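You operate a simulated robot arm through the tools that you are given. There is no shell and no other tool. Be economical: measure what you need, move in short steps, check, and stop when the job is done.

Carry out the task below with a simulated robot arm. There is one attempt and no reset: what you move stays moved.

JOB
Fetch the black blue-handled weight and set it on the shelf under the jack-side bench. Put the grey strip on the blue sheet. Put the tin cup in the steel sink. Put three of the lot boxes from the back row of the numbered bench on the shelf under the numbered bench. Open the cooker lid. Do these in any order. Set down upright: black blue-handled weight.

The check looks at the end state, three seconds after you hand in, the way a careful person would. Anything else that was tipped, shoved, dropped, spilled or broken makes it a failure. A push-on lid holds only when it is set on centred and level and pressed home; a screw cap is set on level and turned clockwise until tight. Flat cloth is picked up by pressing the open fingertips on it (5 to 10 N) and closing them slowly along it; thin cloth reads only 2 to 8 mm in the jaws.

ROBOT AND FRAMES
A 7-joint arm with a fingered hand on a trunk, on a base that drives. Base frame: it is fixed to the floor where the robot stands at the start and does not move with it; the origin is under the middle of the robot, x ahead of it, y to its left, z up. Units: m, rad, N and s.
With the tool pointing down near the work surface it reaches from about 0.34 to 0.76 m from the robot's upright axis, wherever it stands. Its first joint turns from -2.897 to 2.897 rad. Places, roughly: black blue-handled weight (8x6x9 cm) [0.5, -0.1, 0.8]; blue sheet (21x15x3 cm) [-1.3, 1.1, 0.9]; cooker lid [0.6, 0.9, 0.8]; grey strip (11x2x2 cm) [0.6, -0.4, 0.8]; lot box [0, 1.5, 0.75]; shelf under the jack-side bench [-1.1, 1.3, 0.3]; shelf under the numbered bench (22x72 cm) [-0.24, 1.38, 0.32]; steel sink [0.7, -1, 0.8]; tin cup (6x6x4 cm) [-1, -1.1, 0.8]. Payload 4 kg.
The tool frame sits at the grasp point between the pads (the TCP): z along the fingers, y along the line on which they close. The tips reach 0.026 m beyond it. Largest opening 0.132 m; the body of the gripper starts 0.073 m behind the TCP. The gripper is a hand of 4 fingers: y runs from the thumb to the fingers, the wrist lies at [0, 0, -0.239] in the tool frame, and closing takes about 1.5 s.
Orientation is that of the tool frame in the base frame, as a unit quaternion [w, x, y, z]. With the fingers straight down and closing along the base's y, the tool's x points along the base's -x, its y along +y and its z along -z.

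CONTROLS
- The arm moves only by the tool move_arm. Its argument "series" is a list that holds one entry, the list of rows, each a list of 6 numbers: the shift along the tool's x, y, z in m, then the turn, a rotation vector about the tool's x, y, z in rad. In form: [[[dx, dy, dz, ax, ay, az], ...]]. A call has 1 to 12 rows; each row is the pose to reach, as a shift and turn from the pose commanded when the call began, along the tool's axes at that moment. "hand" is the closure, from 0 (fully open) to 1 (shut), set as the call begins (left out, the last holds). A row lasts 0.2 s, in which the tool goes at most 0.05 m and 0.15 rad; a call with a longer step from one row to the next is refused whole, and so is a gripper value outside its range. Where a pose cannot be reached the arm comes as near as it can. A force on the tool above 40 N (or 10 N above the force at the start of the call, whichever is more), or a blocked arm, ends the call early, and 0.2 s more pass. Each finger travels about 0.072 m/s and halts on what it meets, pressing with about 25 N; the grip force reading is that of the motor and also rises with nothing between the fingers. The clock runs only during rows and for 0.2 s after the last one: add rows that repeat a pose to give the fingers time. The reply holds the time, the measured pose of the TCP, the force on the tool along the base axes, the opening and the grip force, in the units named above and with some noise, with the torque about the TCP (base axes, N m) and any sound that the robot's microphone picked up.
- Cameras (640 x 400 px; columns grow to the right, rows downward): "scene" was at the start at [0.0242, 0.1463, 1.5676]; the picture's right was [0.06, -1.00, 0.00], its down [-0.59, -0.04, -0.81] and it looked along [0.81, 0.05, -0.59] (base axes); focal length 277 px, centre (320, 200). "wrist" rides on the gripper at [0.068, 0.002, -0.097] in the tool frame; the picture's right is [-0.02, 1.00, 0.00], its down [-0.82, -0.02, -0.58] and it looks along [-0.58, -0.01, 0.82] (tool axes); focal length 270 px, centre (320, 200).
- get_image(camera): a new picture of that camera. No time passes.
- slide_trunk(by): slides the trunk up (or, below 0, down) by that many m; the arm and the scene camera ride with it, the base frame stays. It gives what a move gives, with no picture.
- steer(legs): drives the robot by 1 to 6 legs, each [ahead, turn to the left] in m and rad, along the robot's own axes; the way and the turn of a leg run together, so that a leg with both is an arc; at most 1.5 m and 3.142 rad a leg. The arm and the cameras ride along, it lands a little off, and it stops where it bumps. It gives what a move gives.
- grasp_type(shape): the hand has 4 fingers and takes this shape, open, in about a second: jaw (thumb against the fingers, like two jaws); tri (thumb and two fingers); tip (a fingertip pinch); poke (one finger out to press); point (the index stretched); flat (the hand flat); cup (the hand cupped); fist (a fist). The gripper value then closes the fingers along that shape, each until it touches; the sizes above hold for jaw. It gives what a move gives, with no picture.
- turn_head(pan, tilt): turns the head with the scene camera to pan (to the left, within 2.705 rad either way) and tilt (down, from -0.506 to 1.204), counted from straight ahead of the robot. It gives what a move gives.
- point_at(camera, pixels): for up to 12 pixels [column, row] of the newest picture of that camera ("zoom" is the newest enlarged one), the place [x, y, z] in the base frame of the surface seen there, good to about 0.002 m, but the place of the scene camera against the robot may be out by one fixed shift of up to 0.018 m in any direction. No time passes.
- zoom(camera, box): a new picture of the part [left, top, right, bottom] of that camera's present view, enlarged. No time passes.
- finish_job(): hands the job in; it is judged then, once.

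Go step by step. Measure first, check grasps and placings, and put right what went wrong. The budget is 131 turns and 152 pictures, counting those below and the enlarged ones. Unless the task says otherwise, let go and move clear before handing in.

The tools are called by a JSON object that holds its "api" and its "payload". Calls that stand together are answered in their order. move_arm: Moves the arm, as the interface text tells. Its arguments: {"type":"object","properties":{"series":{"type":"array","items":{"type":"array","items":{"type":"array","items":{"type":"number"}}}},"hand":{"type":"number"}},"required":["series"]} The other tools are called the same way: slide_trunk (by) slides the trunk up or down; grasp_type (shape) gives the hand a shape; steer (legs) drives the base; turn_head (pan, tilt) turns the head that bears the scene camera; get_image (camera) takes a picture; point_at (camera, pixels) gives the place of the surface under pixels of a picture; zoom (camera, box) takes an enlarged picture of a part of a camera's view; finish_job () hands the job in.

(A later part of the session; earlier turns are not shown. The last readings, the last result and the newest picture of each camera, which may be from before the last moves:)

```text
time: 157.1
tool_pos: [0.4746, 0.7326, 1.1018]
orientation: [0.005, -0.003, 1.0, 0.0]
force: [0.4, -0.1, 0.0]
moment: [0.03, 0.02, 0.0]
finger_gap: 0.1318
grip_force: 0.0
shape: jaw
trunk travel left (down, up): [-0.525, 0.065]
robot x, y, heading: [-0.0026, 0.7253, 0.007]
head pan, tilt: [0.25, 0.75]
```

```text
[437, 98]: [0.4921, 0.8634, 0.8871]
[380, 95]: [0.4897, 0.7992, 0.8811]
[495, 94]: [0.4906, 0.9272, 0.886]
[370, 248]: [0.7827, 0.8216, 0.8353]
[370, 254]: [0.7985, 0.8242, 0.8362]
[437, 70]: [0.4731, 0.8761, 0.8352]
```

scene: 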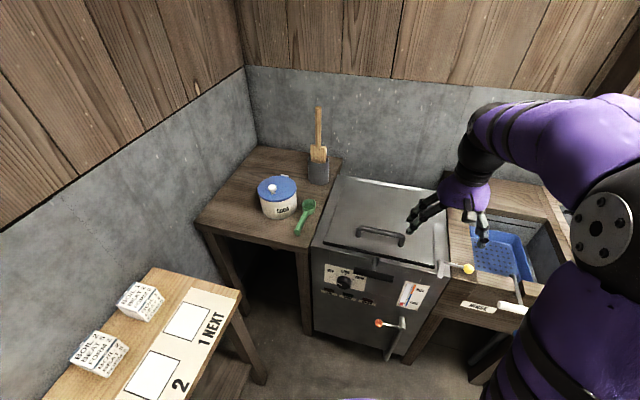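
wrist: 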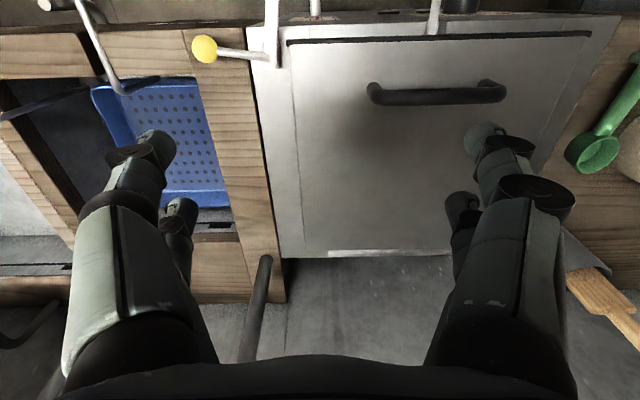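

Bar centre is about (0.487, 0.8635, 0.88). Yawing −90° and coming above it.

{"api": "move_arm", "payload": {"series": [[[-0.001, 0.012, 0.01, 0, 0, -0.14], [-0.002, 0.024, 0.02, 0, 0, -0.28], [-0.003, 0.036, 0.03, 0, 0, -0.42], [-0.004, 0.048, 0.04, 0, 0, -0.56], [-0.005, 0.06, 0.05, 0, 0, -0.7], [-0.006, 0.072, 0.06, 0, 0, -0.84], [-0.007, 0.084, 0.07, 0, 0, -0.98], [-0.008, 0.096, 0.08, 0, 0, -1.12], [-0.009, 0.108, 0.09, 0, 0, -1.26], [-0.011, 0.12, 0.1, 0, 0, -1.4], [-0.0125, 0.131, 0.11, 0, 0, -1.55], [-0.0125, 0.131, 0.11, 0, 0, -1.57]]], "hand": 0.5}}

{"api": "get_image", "payload": {"camera": "wrist"}}

```text
time: 159.7
tool_pos: [0.4872, 0.8651, 0.9914]
orientation: [-0.006, 0.709, -0.705, 0.003]
force: [-0.4, -0.5, -0.4]
moment: [-0.03, -0.01, 0.0]
finger_gap: 0.0665
grip_force: 0.0
shape: jaw
trunk travel left (down, up): [-0.525, 0.065]
robot x, y, heading: [-0.0066, 0.7249, 0.004]
head pan, tilt: [0.25, 0.75]
```

```text
91 pictures are left
```

wrist: 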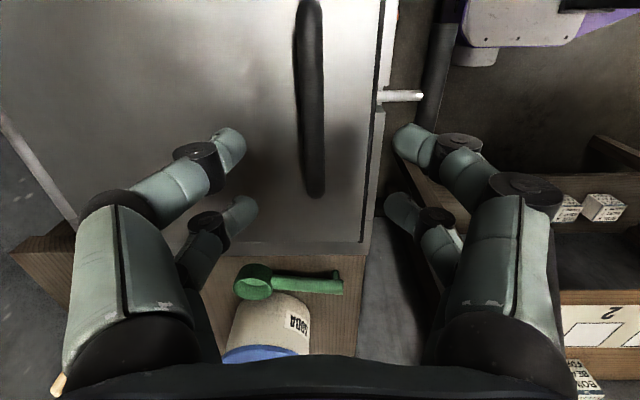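

Descending so the bar sits between the pads, then closing.

{"api": "move_arm", "payload": {"series": [[[0, -0.004, 0.04, 0, 0, 0], [0, -0.004, 0.08, 0, 0, 0], [0, -0.004, 0.105, 0, 0, 0], [0, -0.004, 0.11, 0, 0, 0], [0, -0.004, 0.11, 0, 0, 0]]]}}

{"api": "move_arm", "payload": {"series": [[[0, 0, 0, 0, 0, 0], [0, 0, 0, 0, 0, 0], [0, 0, 0, 0, 0, 0], [0, 0, 0, 0, 0, 0], [0, 0, 0, 0, 0, 0], [0, 0, 0, 0, 0, 0]]], "hand": 1}}

{"api": "get_image", "payload": {"camera": "wrist"}}

```text
time: 160.9
tool_pos: [0.4926, 0.8637, 0.8817]
orientation: [-0.004, 0.709, -0.705, 0.002]
force: [0.5, -0.3, -0.8]
moment: [0.0, 0.01, 0.01]
finger_gap: 0.0665
grip_force: 0.1
shape: jaw
trunk travel left (down, up): [-0.525, 0.065]
robot x, y, heading: [-0.0089, 0.7256, 0.001]
head pan, tilt: [0.25, 0.75]
```

```text
time: 162.3
tool_pos: [0.4942, 0.8623, 0.8811]
orientation: [-0.004, 0.709, -0.705, 0.003]
force: [3.7, -0.5, -1.8]
moment: [0.01, -0.01, 0.04]
finger_gap: 0.0
grip_force: 24.6
shape: jaw
trunk travel left (down, up): [-0.525, 0.065]
robot x, y, heading: [-0.0025, 0.7254, 0.003]
head pan, tilt: [0.25, 0.75]
```

```text
90 pictures are left
```

wrist: 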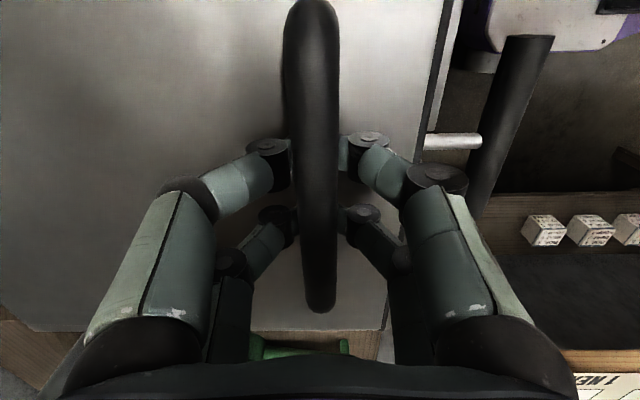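

The fingers close under the bar, which hooks it. I'll lift along the hinge arc to about 20° first.

{"api": "move_arm", "payload": {"series": [[[0, -0.002, -0.015, 0, 0, 0], [0, -0.006, -0.034, 0, 0, 0], [0, -0.0126, -0.0516, 0, 0, 0], [0, -0.022, -0.076, 0, 0, 0], [0, -0.034, -0.1, 0, 0, 0]]]}}

{"api": "get_image", "payload": {"camera": "scene"}}

```text
time: 163.5
tool_pos: [0.5264, 0.8635, 0.9824]
orientation: [-0.003, 0.708, -0.706, 0.003]
force: [16.4, 2.8, -11.0]
moment: [0.08, 0.1, 0.19]
finger_gap: 0.0
grip_force: 24.6
shape: jaw
trunk travel left (down, up): [-0.525, 0.065]
robot x, y, heading: [-0.006, 0.7246, -0.001]
head pan, tilt: [0.25, 0.75]
```

```text
89 pictures are left
```

scene: 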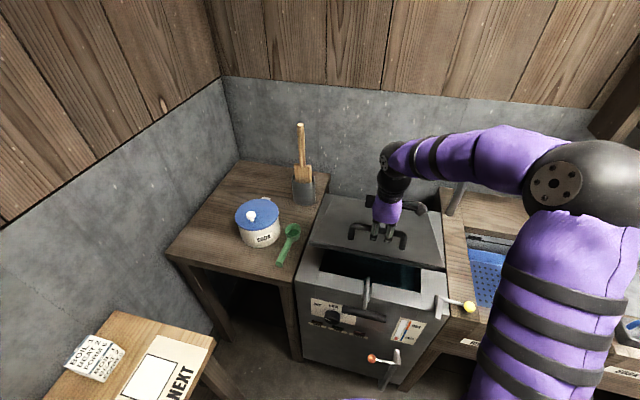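

The lid opens. The force hints at a slightly shorter radius, so I'll bias a few mm backward and continue to about 60°.

{"api": "move_arm", "payload": {"series": [[[0, -0.018, -0.023, 0, 0, 0], [0, -0.034, -0.0443, 0, 0, 0], [0, -0.052, -0.065, 0, 0, 0], [0, -0.072, -0.0826, 0, 0, 0], [0, -0.094, -0.1, 0, 0, 0], [0, -0.117, -0.1141, 0, 0, 0], [0, -0.142, -0.127, 0, 0, 0], [0, -0.167, -0.1376, 0, 0, 0]]]}}

{"api": "get_image", "payload": {"camera": "scene"}}

{"api": "get_image", "payload": {"camera": "wrist"}}

```text
time: 165.3
tool_pos: [0.6893, 0.8654, 1.1178]
orientation: [-0.002, 0.711, -0.703, 0.001]
force: [5.3, 7.2, -13.4]
moment: [0.16, 0.04, 0.12]
finger_gap: 0.0
grip_force: 25.0
shape: jaw
trunk travel left (down, up): [-0.525, 0.065]
robot x, y, heading: [-0.0056, 0.7215, -0.0]
head pan, tilt: [0.25, 0.75]
```

```text
88 pictures are left
```

scene: 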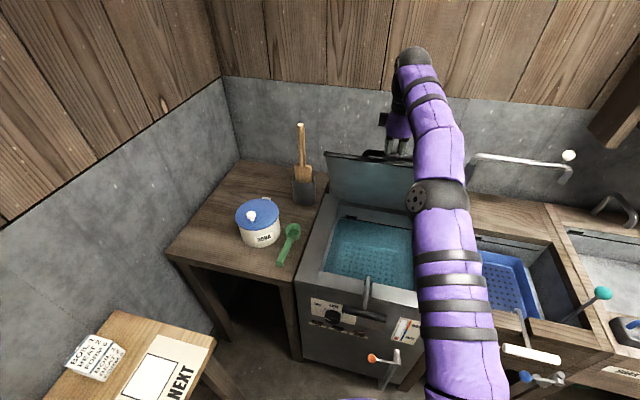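

```text
87 pictures are left
```

wrist: 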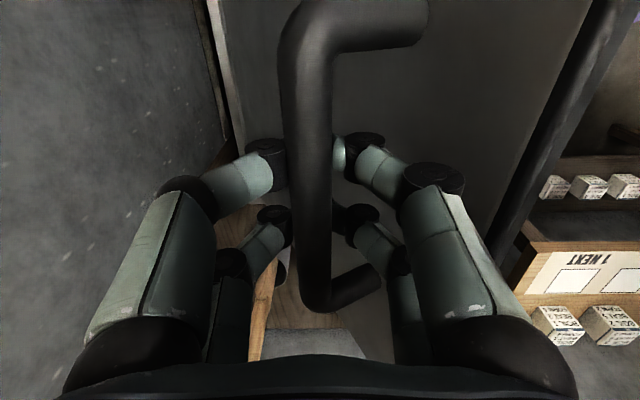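

The lid is at about 65° and still pulls down. I'll check the wall distance before going farther.

{"api": "point_at", "payload": {"camera": "wrist", "pixels": [[100, 100], [60, 40], [230, 90], [190, 60], [400, 60]]}}

{"api": "point_at", "payload": {"camera": "scene", "pixels": [[340, 160], [340, 200], [330, 153], [360, 120], [370, 155], [335, 195]]}}

```text
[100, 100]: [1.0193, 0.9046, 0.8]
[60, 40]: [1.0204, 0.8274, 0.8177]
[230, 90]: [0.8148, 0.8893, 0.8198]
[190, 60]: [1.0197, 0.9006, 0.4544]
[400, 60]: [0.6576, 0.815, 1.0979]
```

```text
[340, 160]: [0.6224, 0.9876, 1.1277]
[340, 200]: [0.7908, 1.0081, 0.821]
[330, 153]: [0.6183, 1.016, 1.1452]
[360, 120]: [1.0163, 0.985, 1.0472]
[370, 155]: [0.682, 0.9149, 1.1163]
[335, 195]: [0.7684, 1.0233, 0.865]
```

Wall is at x 1.02, the lid at 62°. I'll continue to about 80° with the hand upright.

{"api": "move_arm", "payload": {"series": [[[0, -0.025, -0.008, 0, 0, 0], [0, -0.05, -0.014, 0, 0, 0], [0, -0.077, -0.018, 0, 0, 0], [0, -0.1, -0.02, 0, 0, 0], [0, -0.11, -0.02, 0, 0, 0]]]}}

{"api": "get_image", "payload": {"camera": "scene"}}

{"api": "get_image", "payload": {"camera": "wrist"}}

```text
time: 166.5
tool_pos: [0.6912, 0.8596, 1.1166]
orientation: [-0.004, 0.709, -0.705, 0.003]
force: [0.7, 2.2, -2.0]
moment: [0.01, 0.04, -0.01]
finger_gap: 0.0
grip_force: 25.1
shape: jaw
out of reach, approached as far as the arm can: row 1, 2, 3, 4, 5
trunk travel left (down, up): [-0.525, 0.065]
robot x, y, heading: [-0.0067, 0.7252, 0.004]
head pan, tilt: [0.25, 0.75]
```

```text
86 pictures are left
```

scene: 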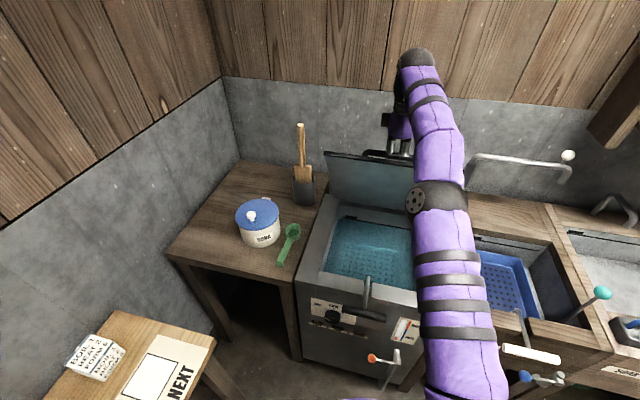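

```text
85 pictures are left
```

wrist: 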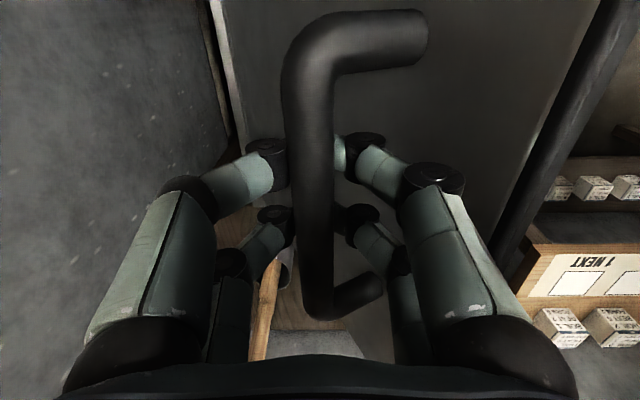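

The arm is at its reach limit, but the force has dropped to almost nothing, so the lid seems to hold itself. I'll open the fingers a little and check that it stays.

{"api": "move_arm", "payload": {"series": [[[0, 0, 0, 0, 0, 0], [0, 0, 0, 0, 0, 0], [0, 0, 0, 0, 0, 0], [0, 0, 0, 0, 0, 0]]], "hand": 0.6}}

{"api": "get_image", "payload": {"camera": "wrist"}}

{"api": "get_image", "payload": {"camera": "scene"}}

```text
time: 167.5
tool_pos: [0.6914, 0.8592, 1.1173]
orientation: [-0.004, 0.709, -0.705, 0.002]
force: [-0.5, -0.9, 0.5]
moment: [0.0, 0.0, -0.02]
finger_gap: 0.0524
grip_force: 0.0
shape: jaw
trunk travel left (down, up): [-0.525, 0.065]
robot x, y, heading: [-0.0048, 0.7242, 0.004]
head pan, tilt: [0.25, 0.75]
```

```text
84 pictures are left
```

wrist: 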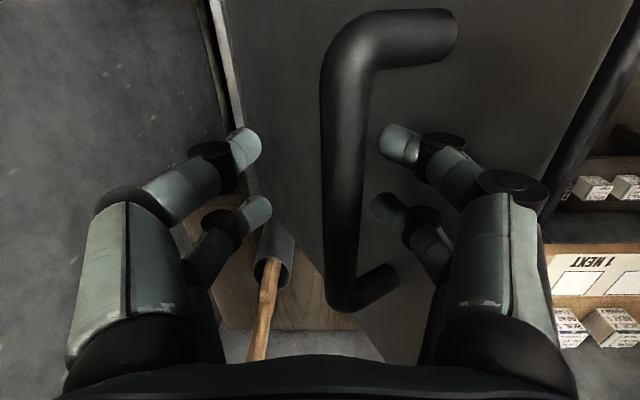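

```text
83 pictures are left
```

scene: 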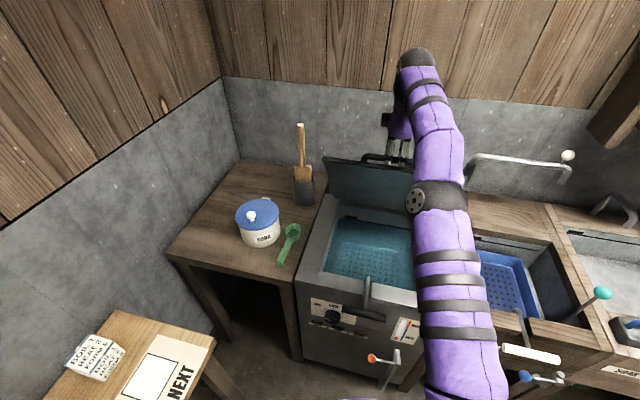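

The bar shifted slightly toward the front. I'll wait a second to see if it still creeps.

{"api": "move_arm", "payload": {"series": [[[0, 0, 0, 0, 0, 0], [0, 0, 0, 0, 0, 0], [0, 0, 0, 0, 0, 0], [0, 0, 0, 0, 0, 0], [0, 0, 0, 0, 0, 0], [0, 0, 0, 0, 0, 0]]]}}

{"api": "get_image", "payload": {"camera": "wrist"}}

```text
time: 168.9
tool_pos: [0.6919, 0.8597, 1.1177]
orientation: [-0.003, 0.709, -0.705, 0.003]
force: [-0.3, -0.7, -0.2]
moment: [-0.02, 0.01, 0.0]
finger_gap: 0.0525
grip_force: 0.0
shape: jaw
trunk travel left (down, up): [-0.525, 0.065]
robot x, y, heading: [-0.0057, 0.7271, 0.004]
head pan, tilt: [0.25, 0.75]
```

```text
82 pictures are left
```

wrist: 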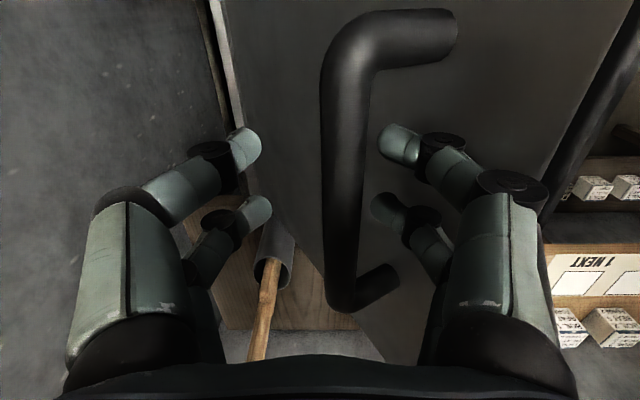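

It is static, so the hinge holds by friction. I'll exit upward with the trunk, back off, and then push the lid further from its underside.

{"api": "slide_trunk", "payload": {"by": 0.06}}

{"api": "move_arm", "payload": {"series": [[[0, 0.005, -0.02, 0, 0, 0], [0, 0.02, -0.04, 0, 0, 0], [0, 0.05, -0.06, 0, 0, 0], [0, 0.09, -0.07, 0, 0, 0], [0, 0.13, -0.07, 0, 0, 0], [0, 0.17, -0.07, 0, 0, 0], [0, 0.21, -0.07, 0, 0, 0], [0, 0.25, -0.07, 0, 0, 0]]]}}

{"api": "get_image", "payload": {"camera": "scene"}}

```text
time: 169.9
tool_pos: [0.6917, 0.8585, 1.1764]
orientation: [-0.004, 0.709, -0.706, 0.003]
force: [-0.6, 0.2, -0.3]
moment: [-0.04, 0.03, -0.03]
finger_gap: 0.0523
grip_force: 0.1
shape: jaw
trunk travel left (down, up): [-0.585, 0.005]
robot x, y, heading: [-0.0042, 0.7243, 0.002]
head pan, tilt: [0.25, 0.75]
```

```text
time: 171.7
tool_pos: [0.439, 0.8583, 1.2453]
orientation: [-0.005, 0.709, -0.705, 0.004]
force: [-0.4, -0.3, -0.6]
moment: [-0.01, 0.0, 0.0]
finger_gap: 0.0525
grip_force: 0.2
shape: jaw
out of reach, approached as far as the arm can: row 1
trunk travel left (down, up): [-0.585, 0.005]
robot x, y, heading: [0.0003, 0.7269, 0.003]
head pan, tilt: [0.25, 0.75]
```

```text
81 pictures are left
```

scene: 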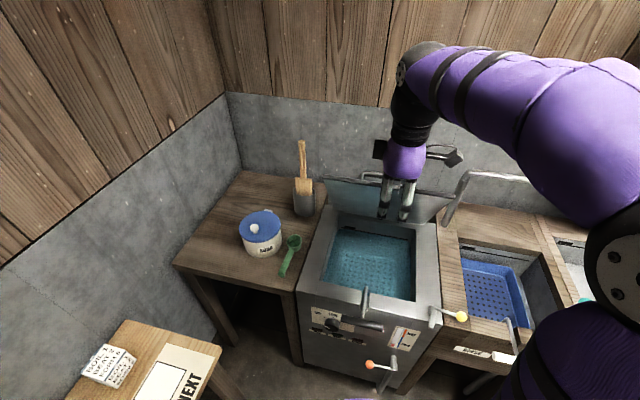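

The lid stays near 60°. I'll close the hand, unwind the yaw and then tilt it forward to push on the underside.

{"api": "move_arm", "payload": {"series": [[[0, 0, 0, 0, 0, 0.145], [0, 0, 0, 0, 0, 0.29], [0, 0, 0, 0, 0, 0.435], [0, 0, 0, 0, 0, 0.58], [0, 0, 0, 0, 0, 0.725], [0, 0, 0, 0, 0, 0.87], [0, 0, 0, 0, 0, 1.015], [0, 0, 0, 0, 0, 1.16], [0, 0, 0, 0, 0, 1.305], [0, 0, 0, 0, 0, 1.45], [0, 0, 0, 0, 0, 1.57]]], "hand": 1}}

{"api": "move_arm", "payload": {"series": [[[0, 0, 0.015, 0, -0.145, 0], [0, 0, 0.03, 0, -0.29, 0], [0, 0, 0.045, 0, -0.435, 0], [0, 0, 0.06, 0, -0.58, 0], [0, 0, 0.075, 0, -0.725, 0], [0, 0, 0.09, 0, -0.87, 0], [0, 0, 0.105, 0, -1.0, 0], [0, 0, 0.12, 0, -1.1, 0]]]}}

{"api": "get_image", "payload": {"camera": "scene"}}

{"api": "get_image", "payload": {"camera": "wrist"}}

```text
time: 174.1
tool_pos: [0.4395, 0.8579, 1.2437]
orientation: [0.005, -0.002, 1.0, 0.001]
force: [0.2, -0.7, 0.1]
moment: [0.0, -0.02, 0.01]
finger_gap: 0.0002
grip_force: 24.3
shape: jaw
trunk travel left (down, up): [-0.585, 0.005]
robot x, y, heading: [-0.0054, 0.7264, 0.001]
head pan, tilt: [0.25, 0.75]
```

```text
time: 175.9
tool_pos: [0.4733, 0.8781, 1.1406]
orientation: [0.526, -0.002, 0.851, 0.003]
force: [-0.5, -0.5, 0.8]
moment: [-0.03, 0.04, 0.03]
finger_gap: 0.0
grip_force: 25.0
shape: jaw
out of reach, approached as far as the arm can: row 7, 8
trunk travel left (down, up): [-0.585, 0.005]
robot x, y, heading: [-0.0007, 0.7222, 0.007]
head pan, tilt: [0.25, 0.75]
```

```text
80 pictures are left
```

scene: 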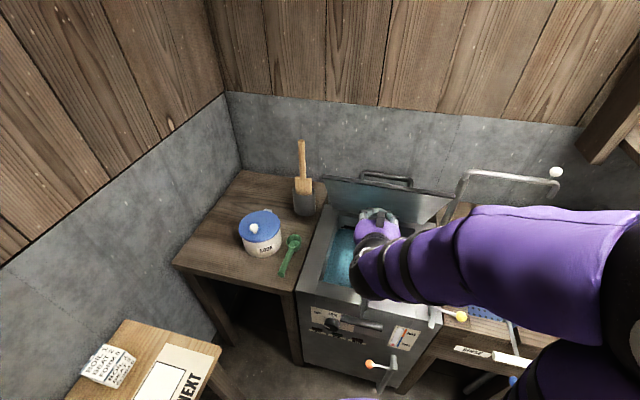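

```text
79 pictures are left
```

wrist: 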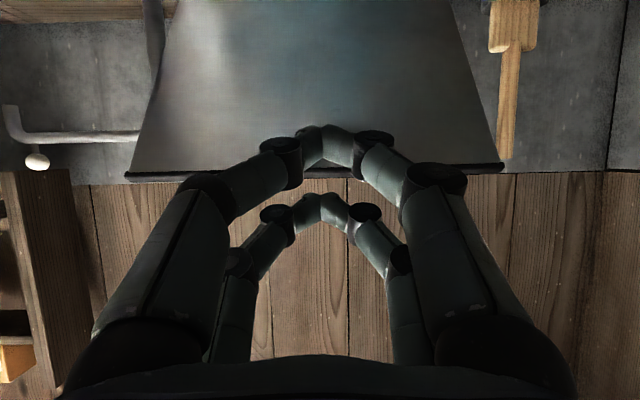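

The hand points forward with the fingertips facing the lid's underside. Pushing it back gently.

{"api": "move_arm", "payload": {"series": [[[-0.012, 0, 0.035, 0, 0, 0], [-0.024, 0, 0.07, 0, 0, 0], [-0.036, 0, 0.105, 0, 0, 0], [-0.047, 0, 0.14, 0, 0, 0], [-0.058, 0, 0.175, 0, 0, 0], [-0.07, 0, 0.21, 0, 0, 0], [-0.08, 0, 0.245, 0, 0, 0], [-0.0895, 0, 0.278, 0, 0, 0]]]}}

{"api": "get_image", "payload": {"camera": "scene"}}

```text
time: 177.7
tool_pos: [0.7481, 0.8888, 1.0963]
orientation: [0.524, -0.004, 0.852, 0.006]
force: [-22.7, -2.6, 1.4]
moment: [0.03, -0.27, -0.1]
finger_gap: 0.0
grip_force: 24.6
shape: jaw
trunk travel left (down, up): [-0.585, 0.005]
robot x, y, heading: [-0.0087, 0.7286, 0.001]
head pan, tilt: [0.25, 0.75]
stopped in row 8: the force on the tool passed its limit at 60 N (the readings are from after the stop); the commanded pose is now the measured one
```

```text
78 pictures are left
```

scene: 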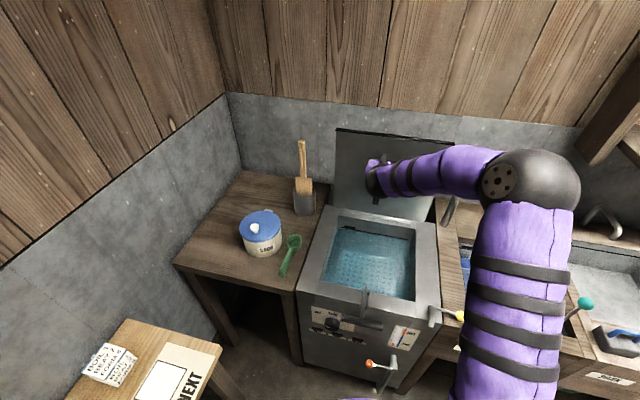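

The lid now stands nearly vertical at its stop. Backing off and levelling the hand.

{"api": "move_arm", "payload": {"series": [[[0.01, 0, -0.035, 0, 0, 0], [0.02, 0, -0.075, 0, 0, 0], [0.03, 0, -0.115, 0, 0, 0], [0.04, 0, -0.155, 0, 0, 0], [0.05, 0, -0.2, 0, 0, 0], [0.05, 0, -0.24, 0, 0.14, 0], [0.03, 0, -0.28, 0, 0.28, 0], [0.0, 0, -0.31, 0, 0.42, 0], [-0.03, 0, -0.34, 0, 0.56, 0], [-0.06, 0, -0.37, 0, 0.7, 0], [-0.08, 0, -0.38, 0, 0.84, 0], [-0.09, 0, -0.39, 0, 0.98, 0]]]}}

{"api": "get_image", "payload": {"camera": "scene"}}

```text
time: 180.3
tool_pos: [0.4467, 0.8845, 1.351]
orientation: [0.059, -0.005, 0.998, 0.003]
force: [0.6, 1.5, -0.8]
moment: [-0.01, 0.03, 0.0]
finger_gap: 0.0
grip_force: 25.2
shape: jaw
trunk travel left (down, up): [-0.585, 0.005]
robot x, y, heading: [-0.0095, 0.7241, 0.004]
head pan, tilt: [0.25, 0.75]
```

```text
77 pictures are left
```

scene: 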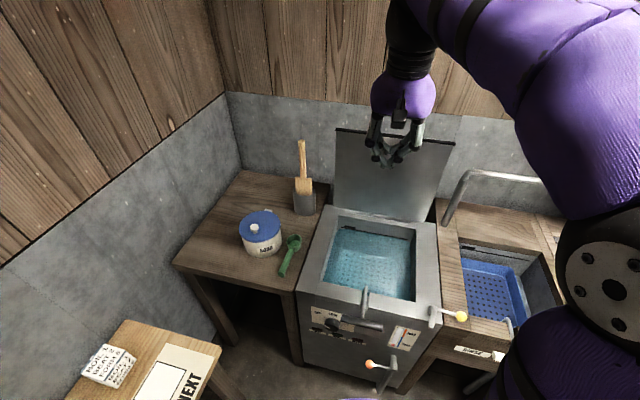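

The lid stays open. Next the weight: I'll back off, drive to in front of it and face the bench.

{"api": "steer", "payload": {"legs": [[-0.25, 0], [0, -1.571], [0.68, 0], [0, 1.571], [0.22, 0]]}}

{"api": "turn_head", "payload": {"pan": -0.2, "tilt": 0.9}}

{"api": "get_image", "payload": {"camera": "scene"}}

{"api": "get_image", "payload": {"camera": "wrist"}}

```text
time: 195.3
tool_pos: [0.4285, 0.2571, 1.3506]
orientation: [0.06, -0.047, 0.997, 0.005]
force: [-0.6, -0.5, 0.9]
moment: [0.03, -0.02, 0.0]
finger_gap: 0.0001
grip_force: 24.9
shape: jaw
trunk travel left (down, up): [-0.585, 0.005]
robot x, y, heading: [-0.0081, 0.0633, 0.085]
head pan, tilt: [0.25, 0.75]
```

```text
time: 196.2
tool_pos: [0.4292, 0.2578, 1.3514]
orientation: [0.06, -0.048, 0.997, 0.005]
force: [0.3, -0.3, 0.0]
moment: [0.0, 0.0, 0.0]
finger_gap: 0.0
grip_force: 24.9
shape: jaw
trunk travel left (down, up): [-0.585, 0.005]
robot x, y, heading: [-0.011, 0.0594, 0.085]
head pan, tilt: [-0.201, 0.901]
```

```text
76 pictures are left
```

scene: 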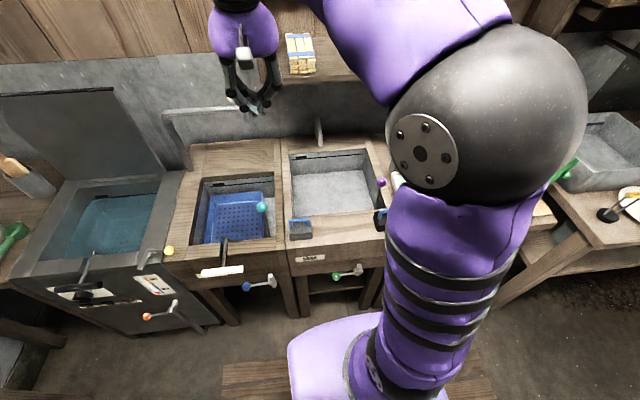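

```text
75 pictures are left
```

wrist: 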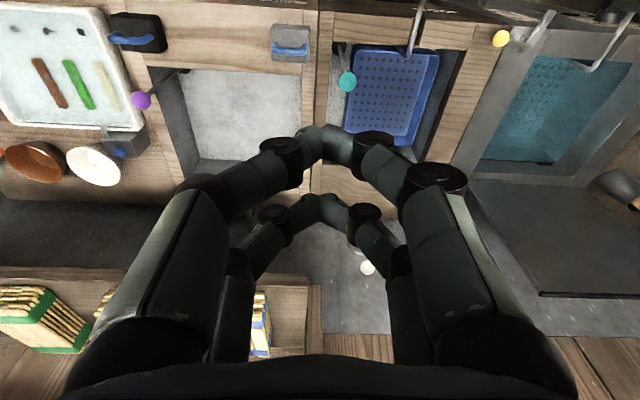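

Moving the hand over to above the black weight (137,32) and levelling it.

{"api": "move_arm", "payload": {"series": [[[0.003, -0.037, 0.027, 0, 0.02, 0], [0.007, -0.073, 0.055, 0, 0.04, 0], [0.01, -0.11, 0.082, 0, 0.06, 0], [0.014, -0.147, 0.11, 0, 0.08, 0], [0.017, -0.183, 0.137, 0, 0.1, 0], [0.02, -0.22, 0.165, 0, 0.12, 0], [0.024, -0.257, 0.192, 0, 0.12, 0], [0.027, -0.293, 0.22, 0, 0.12, 0], [0.0306, -0.33, 0.247, 0, 0.12, 0]]], "hand": 0.5}}

{"api": "move_arm", "payload": {"series": [[[0, 0, 0, 0, 0, -0.14], [0, 0, 0, 0, 0, -0.28], [0, 0, 0, 0, 0, -0.42], [0, 0, 0, 0, 0, -0.56], [0, 0, 0, 0, 0, -0.7], [0, 0, 0, 0, 0, -0.84], [0, 0, 0, 0, 0, -0.98], [0, 0, 0, 0, 0, -1.12], [0, 0, 0, 0, 0, -1.26], [0, 0, 0, 0, 0, -1.4], [0, 0, 0, 0, 0, -1.475]]]}}

{"api": "get_image", "payload": {"camera": "wrist"}}

```text
time: 198.2
tool_pos: [0.4592, -0.0696, 1.1027]
orientation: [0.0, -0.048, 0.999, 0.003]
force: [-0.8, -1.3, -0.6]
moment: [0.01, 0.01, -0.01]
finger_gap: 0.0655
grip_force: 0.1
shape: jaw
trunk travel left (down, up): [-0.585, 0.005]
robot x, y, heading: [-0.0114, 0.0615, 0.085]
head pan, tilt: [-0.201, 0.901]
```

```text
time: 200.6
tool_pos: [0.4593, -0.0705, 1.1012]
orientation: [-0.002, 0.707, -0.707, -0.001]
force: [1.4, -0.5, 0.4]
moment: [-0.03, 0.02, -0.05]
finger_gap: 0.0657
grip_force: 0.1
shape: jaw
trunk travel left (down, up): [-0.585, 0.005]
robot x, y, heading: [-0.0101, 0.0614, 0.084]
head pan, tilt: [-0.201, 0.901]
```

```text
74 pictures are left
```

wrist: 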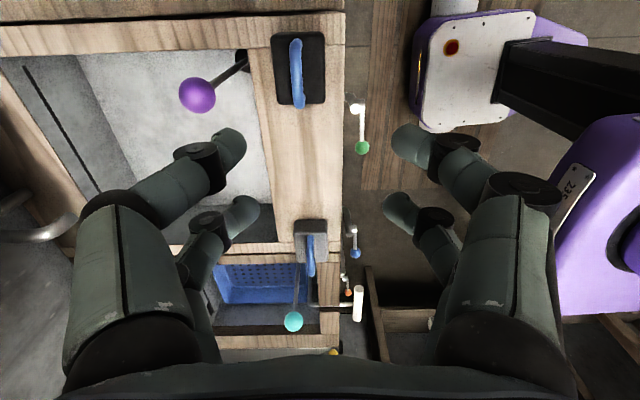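

{"api": "zoom", "payload": {"camera": "wrist", "box": [240, 10, 360, 120]}}

{"api": "point_at", "payload": {"camera": "wrist", "pixels": [[296, 72], [295, 42], [299, 103], [310, 60], [310, 98], [280, 95], [318, 40], [278, 40], [265, 80], [199, 95], [240, 60]]}}

```text
3.64 times, centred on (300, 65) of wrist
```

zoom: 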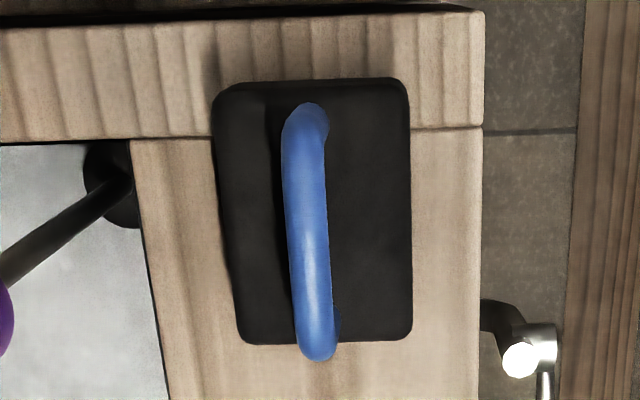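

```text
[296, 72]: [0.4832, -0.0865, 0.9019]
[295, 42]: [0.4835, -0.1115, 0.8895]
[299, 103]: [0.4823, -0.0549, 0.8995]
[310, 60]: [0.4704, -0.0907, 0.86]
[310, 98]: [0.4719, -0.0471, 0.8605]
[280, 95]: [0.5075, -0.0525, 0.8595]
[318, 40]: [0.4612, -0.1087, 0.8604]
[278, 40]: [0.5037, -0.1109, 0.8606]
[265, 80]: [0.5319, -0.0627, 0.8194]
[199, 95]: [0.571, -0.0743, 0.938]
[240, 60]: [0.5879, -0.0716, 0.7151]
```

Bar: x 0.483, y −0.115..−0.053, centre z≈0.896; block top 0.860. I'll pre-close to 4 cm, tilt 0.4 rad along the bar and move to a stand-off.

{"api": "move_arm", "payload": {"series": [[[0.017, -0.008, 0.03, 0, -0.13, 0], [0.034, -0.016, 0.07, 0, -0.27, 0], [0.0515, -0.024, 0.108, 0, -0.4, 0], [0.0515, -0.024, 0.108, 0, -0.4, 0]]], "hand": 0.7}}

{"api": "get_image", "payload": {"camera": "wrist"}}

```text
time: 201.6
tool_pos: [0.4836, -0.1203, 0.9925]
orientation: [0.143, -0.692, 0.693, 0.141]
force: [0.4, 0.1, -0.6]
moment: [0.01, -0.03, 0.04]
finger_gap: 0.0398
grip_force: 0.1
shape: jaw
trunk travel left (down, up): [-0.585, 0.005]
robot x, y, heading: [-0.0092, 0.0604, 0.078]
head pan, tilt: [-0.201, 0.901]
```

```text
72 pictures are left
```

wrist: 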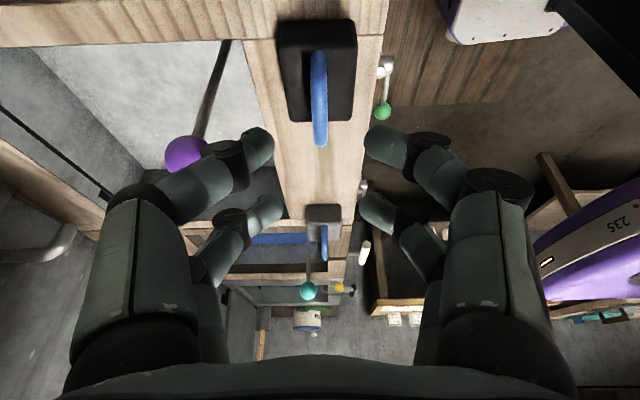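

The purple lever knob clears by about 1.5 cm. Advancing along the tool axis.

{"api": "move_arm", "payload": {"series": [[[0, 0, 0.04, 0, 0, 0], [0, 0, 0.075, 0, 0, 0], [0, 0, 0.099, 0, 0, 0], [0, 0, 0.099, 0, 0, 0]]]}}

{"api": "get_image", "payload": {"camera": "wrist"}}

```text
time: 202.6
tool_pos: [0.4842, -0.0818, 0.901]
orientation: [-0.142, 0.693, -0.692, -0.143]
force: [-1.1, 0.5, 0.8]
moment: [0.04, -0.01, 0.0]
finger_gap: 0.0401
grip_force: 0.1
shape: jaw
trunk travel left (down, up): [-0.585, 0.005]
robot x, y, heading: [-0.0068, 0.061, 0.081]
head pan, tilt: [-0.201, 0.901]
```

```text
71 pictures are left
```

wrist: 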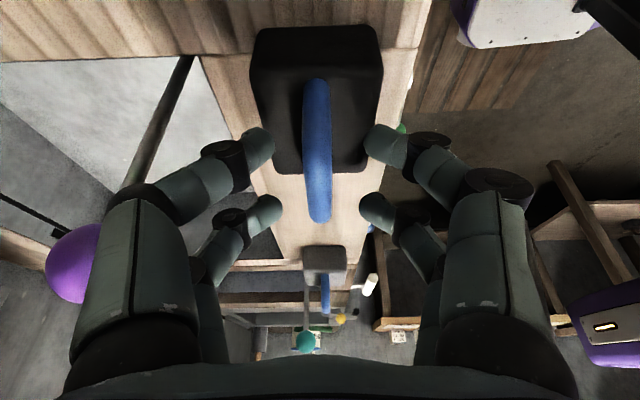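

Fingers straddle the blue bar. Closing and lifting 3 cm.

{"api": "move_arm", "payload": {"series": [[[0, 0, 0, 0, 0, 0], [0, 0, 0, 0, 0, 0], [0, 0, 0, 0, 0, 0], [0, 0, 0, 0, 0, 0], [0, 0, 0, 0, 0, 0], [0, 0, 0, 0, 0, 0]]], "hand": 1}}

{"api": "move_arm", "payload": {"series": [[[-0.004, 0, -0.009, 0, 0, 0], [-0.0117, 0, -0.0276, 0, 0, 0], [-0.0117, 0, -0.0276, 0, 0, 0]]]}}

{"api": "get_image", "payload": {"camera": "wrist"}}

```text
time: 204.0
tool_pos: [0.4842, -0.0811, 0.9024]
orientation: [0.143, -0.692, 0.693, 0.142]
force: [0.7, -0.8, -0.3]
moment: [-0.09, 0.02, 0.03]
finger_gap: 0.0
grip_force: 25.3
shape: jaw
trunk travel left (down, up): [-0.585, 0.005]
robot x, y, heading: [-0.0092, 0.0616, 0.084]
head pan, tilt: [-0.201, 0.901]
```

```text
time: 204.8
tool_pos: [0.4848, -0.0826, 0.9303]
orientation: [0.143, -0.692, 0.693, 0.142]
force: [0.9, 0.6, -4.6]
moment: [-0.05, -0.03, -0.02]
finger_gap: 0.0
grip_force: 24.8
shape: jaw
trunk travel left (down, up): [-0.585, 0.005]
robot x, y, heading: [-0.0106, 0.0625, 0.085]
head pan, tilt: [-0.201, 0.901]
```

```text
70 pictures are left
```

wrist: 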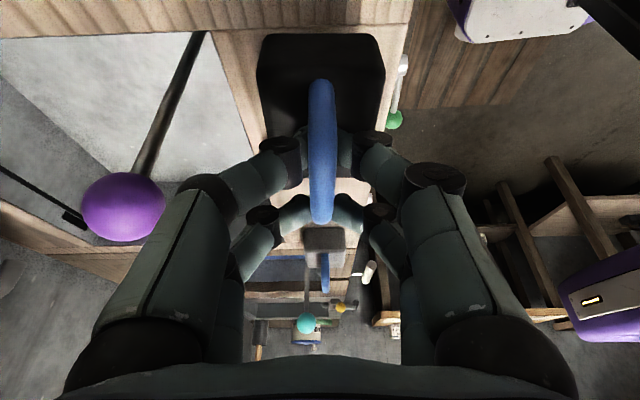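

The tips closed under the bar like a hook (4.6 N load). Lifting higher and checking with the scene camera.

{"api": "move_arm", "payload": {"series": [[[-0.0156, 0, -0.0368, 0, 0, 0], [-0.031, 0, -0.0736, 0, 0, 0], [-0.0468, 0, -0.11, 0, 0, 0], [-0.0585, 0, -0.138, 0, 0, 0]]]}}

{"api": "get_image", "payload": {"camera": "wrist"}}

{"api": "zoom", "payload": {"camera": "scene", "box": [300, 100, 460, 260]}}

```text
time: 205.8
tool_pos: [0.4846, -0.0823, 1.0835]
orientation: [0.142, -0.692, 0.693, 0.142]
force: [0.1, -0.1, -4.7]
moment: [-0.01, 0.04, 0.0]
finger_gap: 0.0001
grip_force: 24.6
shape: jaw
trunk travel left (down, up): [-0.585, 0.005]
robot x, y, heading: [-0.0061, 0.0622, 0.08]
head pan, tilt: [-0.201, 0.901]
```

```text
69 pictures are left
```

wrist: 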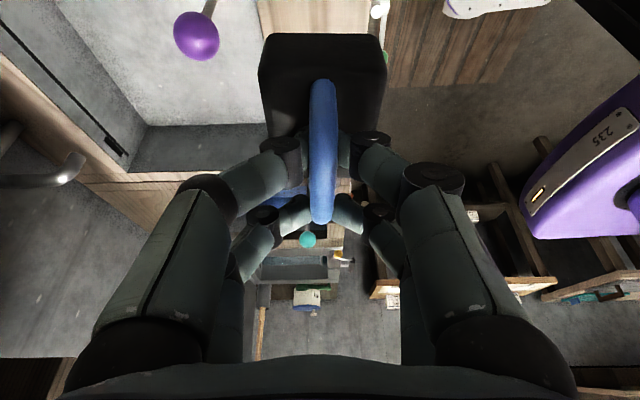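

```text
2.50 times, centred on (380, 180) of scene
```

zoom: 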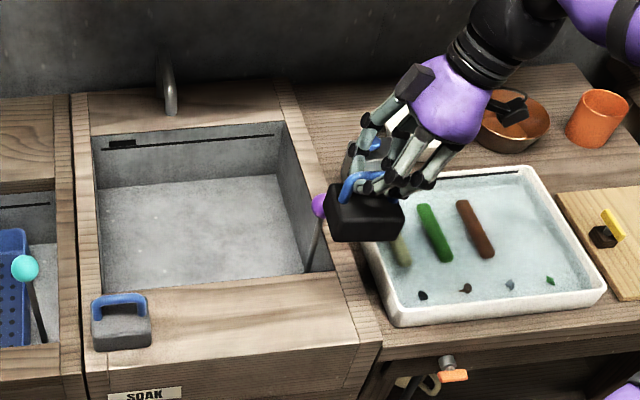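

Held well and level. I'll bring it in front of the robot, unwinding the yaw about the vertical.

{"api": "move_arm", "payload": {"series": [[[-0.0146, 0.0037, 0.0044, 0.048, 0, 0.113], [-0.029, 0.0074, 0.0088, 0.096, 0, 0.226], [-0.0437, 0.011, 0.013, 0.144, 0, 0.339], [-0.058, 0.0149, 0.0175, 0.192, 0, 0.452], [-0.073, 0.0186, 0.022, 0.24, 0, 0.565], [-0.0875, 0.0223, 0.0263, 0.288, 0, 0.678], [-0.102, 0.026, 0.0307, 0.336, 0, 0.791], [-0.1167, 0.0297, 0.035, 0.384, 0, 0.904], [-0.131, 0.0334, 0.0394, 0.432, 0, 1.017], [-0.146, 0.0372, 0.0438, 0.48, 0, 1.13], [-0.16, 0.041, 0.048, 0.528, 0, 1.243], [-0.175, 0.0446, 0.0526, 0.575, 0, 1.357]]]}}

{"api": "get_image", "payload": {"camera": "wrist"}}

```text
time: 208.4
tool_pos: [0.4387, 0.1003, 1.1009]
orientation: [0.199, -0.045, 0.979, 0.011]
force: [0.6, -0.8, -4.3]
moment: [-0.01, 0.07, -0.02]
finger_gap: 0.0001
grip_force: 25.1
shape: jaw
trunk travel left (down, up): [-0.585, 0.005]
robot x, y, heading: [-0.0042, 0.0648, 0.084]
head pan, tilt: [-0.201, 0.901]
```

```text
67 pictures are left
```

wrist: 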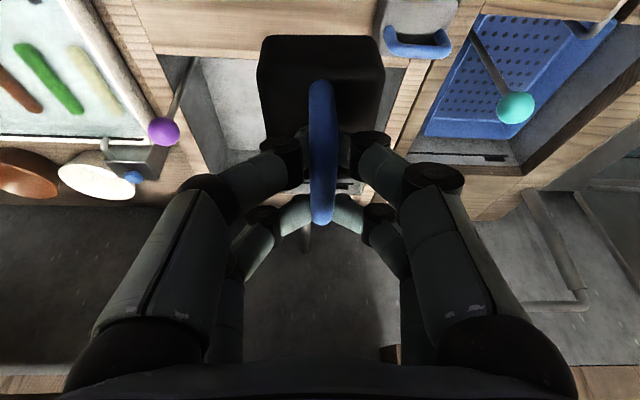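

Held. Driving to the jack-side bench.

{"api": "steer", "payload": {"legs": [[-0.3, 0], [0, 2.63], [0.87, 0], [0, -1.143]]}}

{"api": "turn_head", "payload": {"pan": 0, "tilt": 0.9}}

{"api": "get_image", "payload": {"camera": "scene"}}

{"api": "get_image", "payload": {"camera": "wrist"}}

```text
time: 224.6
tool_pos: [-1.1212, 0.8162, 1.1021]
orientation: [-0.134, 0.721, -0.664, -0.148]
force: [0.8, -0.3, -4.3]
moment: [-0.04, 0.02, -0.02]
finger_gap: 0.0
grip_force: 25.3
shape: jaw
trunk travel left (down, up): [-0.585, 0.005]
robot x, y, heading: [-1.0899, 0.3666, 1.639]
head pan, tilt: [-0.201, 0.901]
```

```text
time: 225.3
tool_pos: [-1.1208, 0.8166, 1.1008]
orientation: [-0.134, 0.721, -0.664, -0.147]
force: [-0.6, -0.4, -4.6]
moment: [0.0, -0.01, 0.0]
finger_gap: 0.0
grip_force: 24.8
shape: jaw
trunk travel left (down, up): [-0.585, 0.005]
robot x, y, heading: [-1.0886, 0.3697, 1.639]
head pan, tilt: [0.0, 0.901]
```

```text
66 pictures are left
```

scene: 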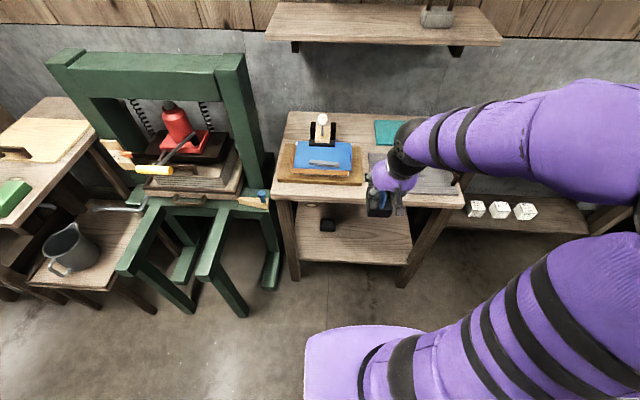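

```text
65 pictures are left
```

wrist: 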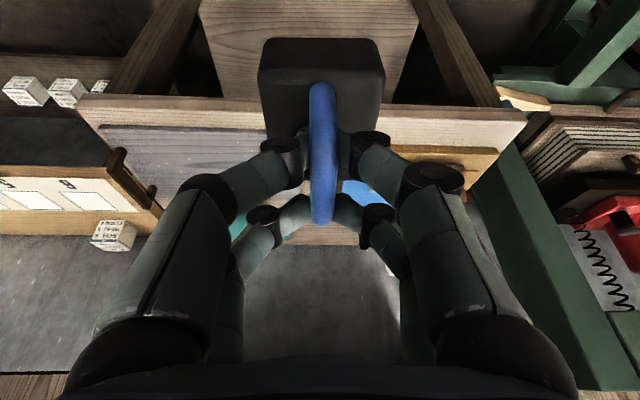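

Arrived with the weight still level. Lowering the trunk in front of the bench.

{"api": "slide_trunk", "payload": {"by": -0.4}}

{"api": "slide_trunk", "payload": {"by": -0.18}}

{"api": "get_image", "payload": {"camera": "wrist"}}

{"api": "get_image", "payload": {"camera": "scene"}}

```text
time: 229.1
tool_pos: [-1.122, 0.8175, 0.7005]
orientation: [-0.134, 0.721, -0.664, -0.148]
force: [-0.6, 0.8, -4.5]
moment: [-0.03, -0.02, -0.03]
finger_gap: 0.0
grip_force: 24.4
shape: jaw
trunk travel left (down, up): [-0.185, 0.405]
robot x, y, heading: [-1.0863, 0.3709, 1.64]
head pan, tilt: [0.0, 0.901]
```

```text
time: 231.1
tool_pos: [-1.1213, 0.8168, 0.5213]
orientation: [-0.133, 0.721, -0.664, -0.147]
force: [-1.0, -0.1, -5.1]
moment: [0.0, 0.0, 0.03]
finger_gap: 0.0002
grip_force: 25.1
shape: jaw
trunk travel left (down, up): [-0.005, 0.585]
robot x, y, heading: [-1.0892, 0.3702, 1.637]
head pan, tilt: [0.0, 0.901]
```

```text
64 pictures are left
```

wrist: 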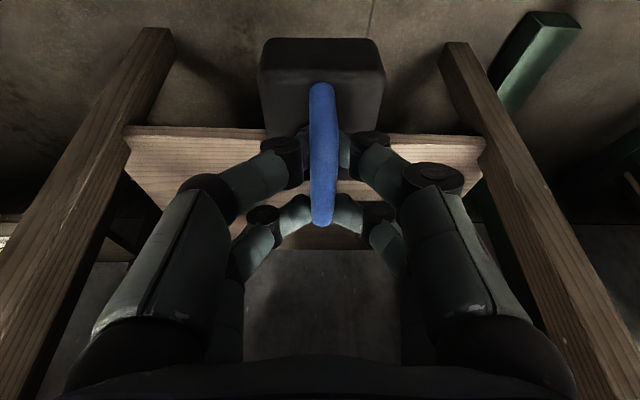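

```text
63 pictures are left
```

scene: 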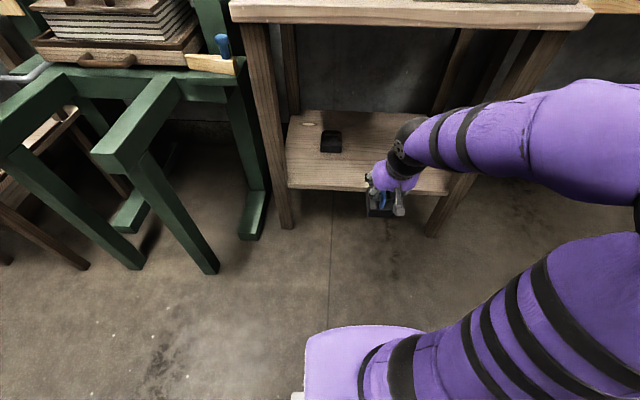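

{"api": "point_at", "payload": {"camera": "wrist", "pixels": [[220, 150], [220, 130], [430, 150], [430, 137], [470, 70], [140, 60], [340, 245], [150, 135], [470, 140]]}}

{"api": "point_at", "payload": {"camera": "scene", "pixels": [[332, 135], [332, 152], [340, 130], [320, 150], [300, 186], [440, 25], [350, 170]]}}

```text
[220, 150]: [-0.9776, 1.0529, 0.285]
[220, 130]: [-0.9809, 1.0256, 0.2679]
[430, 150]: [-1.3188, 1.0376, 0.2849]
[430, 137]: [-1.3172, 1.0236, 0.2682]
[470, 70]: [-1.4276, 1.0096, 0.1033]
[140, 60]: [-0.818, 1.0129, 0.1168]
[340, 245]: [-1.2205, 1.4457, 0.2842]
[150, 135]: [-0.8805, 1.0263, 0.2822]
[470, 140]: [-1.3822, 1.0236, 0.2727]
```

```text
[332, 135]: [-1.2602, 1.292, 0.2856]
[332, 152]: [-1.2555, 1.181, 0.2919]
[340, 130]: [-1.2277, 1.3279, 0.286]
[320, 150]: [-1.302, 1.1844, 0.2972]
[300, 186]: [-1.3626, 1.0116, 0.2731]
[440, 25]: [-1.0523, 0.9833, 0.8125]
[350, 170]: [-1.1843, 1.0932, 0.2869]
```

Shelf front edge is y 1.026, z 0.285. I'll check the forearm height so it doesn't meet the bench top when going in.

{"api": "point_at", "payload": {"camera": "scene", "pixels": [[410, 130], [440, 118], [470, 108], [500, 100], [560, 88], [610, 85], [400, 145]]}}

```text
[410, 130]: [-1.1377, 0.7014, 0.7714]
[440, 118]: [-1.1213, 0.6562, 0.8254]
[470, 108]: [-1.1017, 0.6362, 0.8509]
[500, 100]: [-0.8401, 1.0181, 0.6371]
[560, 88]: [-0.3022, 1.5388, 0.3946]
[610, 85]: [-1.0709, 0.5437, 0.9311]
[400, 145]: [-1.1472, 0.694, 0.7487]
```

The wrist will stay well under the bench top. Lowering 7.5 cm, then forward over the shelf.

{"api": "move_arm", "payload": {"series": [[[0.0145, 0, 0.0345, 0, 0, 0], [0.0291, 0, 0.0691, 0, 0, 0], [-0.006, -0.009, 0.084, 0, 0, 0], [-0.041, -0.018, 0.099, 0, 0, 0], [-0.077, -0.027, 0.114, 0, 0, 0], [-0.112, -0.036, 0.129, 0, 0, 0], [-0.148, -0.045, 0.144, 0, 0, 0], [-0.183, -0.054, 0.159, 0, 0, 0], [-0.2184, -0.0638, 0.1733, 0, 0, 0], [-0.2184, -0.0638, 0.1733, 0, 0, 0]]]}}

{"api": "get_image", "payload": {"camera": "wrist"}}

{"api": "get_image", "payload": {"camera": "scene"}}

```text
time: 233.3
tool_pos: [-1.0791, 1.0923, 0.4476]
orientation: [-0.133, 0.721, -0.663, -0.148]
force: [-0.4, 0.0, -5.5]
moment: [-0.04, 0.0, -0.01]
finger_gap: 0.0
grip_force: 25.3
shape: jaw
trunk travel left (down, up): [-0.005, 0.585]
robot x, y, heading: [-1.0879, 0.3672, 1.641]
head pan, tilt: [0.0, 0.901]
```

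```text
62 pictures are left
```

wrist: 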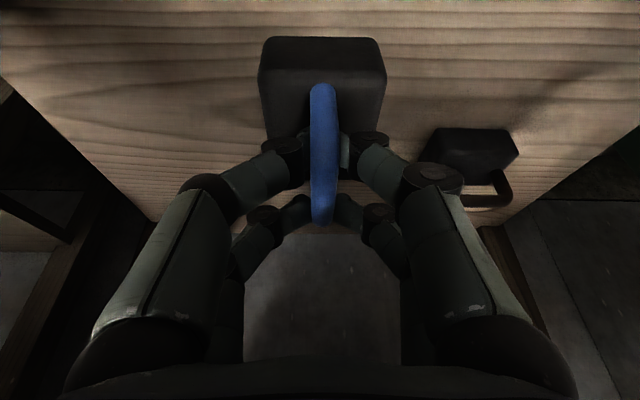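

```text
61 pictures are left
```

scene: 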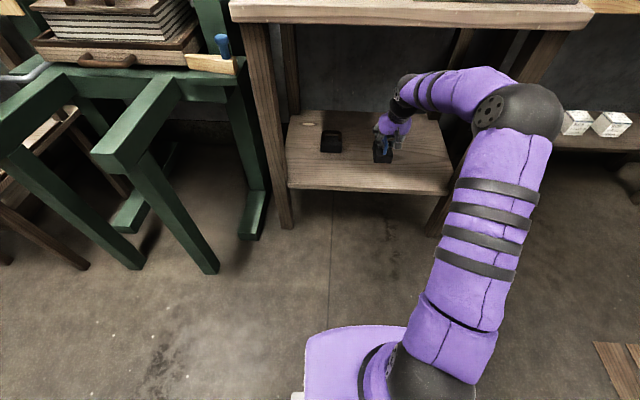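

Well positioned. Lowering toward the shelf.

{"api": "move_arm", "payload": {"series": [[[0.0136, 0, 0.032, 0, 0, 0], [0.0233, 0, 0.0553, 0, 0, 0], [0.0252, 0, 0.06, 0, 0, 0], [0.0272, 0, 0.0645, 0, 0, 0], [0.0272, 0, 0.0645, 0, 0, 0]]]}}

```text
time: 234.5
tool_pos: [-1.0794, 1.0901, 0.3773]
orientation: [-0.134, 0.721, -0.664, -0.147]
force: [-0.4, -0.9, -4.7]
moment: [-0.06, 0.01, 0.03]
finger_gap: 0.0
grip_force: 24.7
shape: jaw
trunk travel left (down, up): [-0.005, 0.585]
robot x, y, heading: [-1.0908, 0.3641, 1.643]
head pan, tilt: [0.0, 0.901]
```

{"api": "move_arm", "payload": {"series": [[[0.0012, 0, 0.0028, 0, 0, 0], [0.0023, 0, 0.0055, 0, 0, 0], [0.0031, 0, 0.0074, 0, 0, 0], [0.0031, 0, 0.0074, 0, 0, 0]]]}}

```text
time: 235.5
tool_pos: [-1.0809, 1.0913, 0.3689]
orientation: [-0.134, 0.721, -0.663, -0.148]
force: [0.1, 1.0, -1.7]
moment: [-0.03, 0.02, 0.01]
finger_gap: 0.0001
grip_force: 24.6
shape: jaw
trunk travel left (down, up): [-0.005, 0.585]
robot x, y, heading: [-1.0906, 0.3678, 1.641]
head pan, tilt: [0.0, 0.901]
```

The load has come off, so it is touching down. Another 2 mm, then releasing and backing out along the tool axis.

{"api": "move_arm", "payload": {"series": [[[0.0006, 0, 0.0014, 0, 0, 0], [0.0008, 0, 0.0018, 0, 0, 0]]]}}

{"api": "move_arm", "payload": {"series": [[[0, 0, 0, 0, 0, 0], [0, 0, 0, 0, 0, 0], [0, 0, 0, 0, 0, 0], [0, 0, 0, 0, 0, 0], [0, 0, -0.02, 0, 0, 0], [0, 0, -0.05, 0, 0, 0], [0, 0, -0.08, 0, 0, 0]]], "hand": 0.65}}

{"api": "get_image", "payload": {"camera": "wrist"}}

```text
time: 236.1
tool_pos: [-1.08, 1.0912, 0.3673]
orientation: [-0.135, 0.721, -0.664, -0.148]
force: [-0.2, 2.8, 3.6]
moment: [-0.01, 0.03, 0.03]
finger_gap: 0.0
grip_force: 24.8
shape: jaw
trunk travel left (down, up): [-0.005, 0.585]
robot x, y, heading: [-1.088, 0.3687, 1.645]
head pan, tilt: [0.0, 0.901]
```

```text
time: 237.7
tool_pos: [-1.0775, 1.0562, 0.4391]
orientation: [-0.134, 0.721, -0.664, -0.149]
force: [-0.2, -0.8, -0.1]
moment: [0.01, -0.01, 0.02]
finger_gap: 0.046
grip_force: 0.1
shape: jaw
trunk travel left (down, up): [-0.005, 0.585]
robot x, y, heading: [-1.0872, 0.3742, 1.645]
head pan, tilt: [0.0, 0.901]
```

```text
60 pictures are left
```

wrist: 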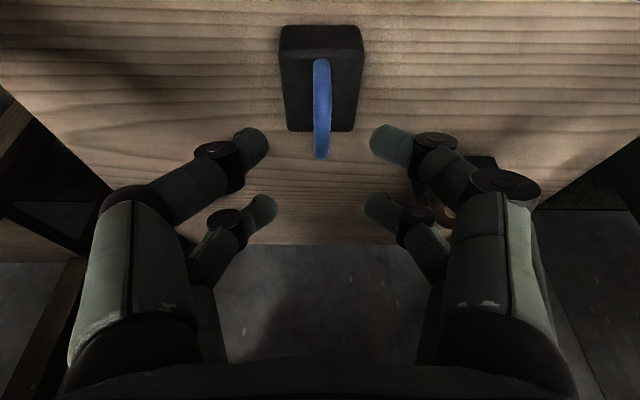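

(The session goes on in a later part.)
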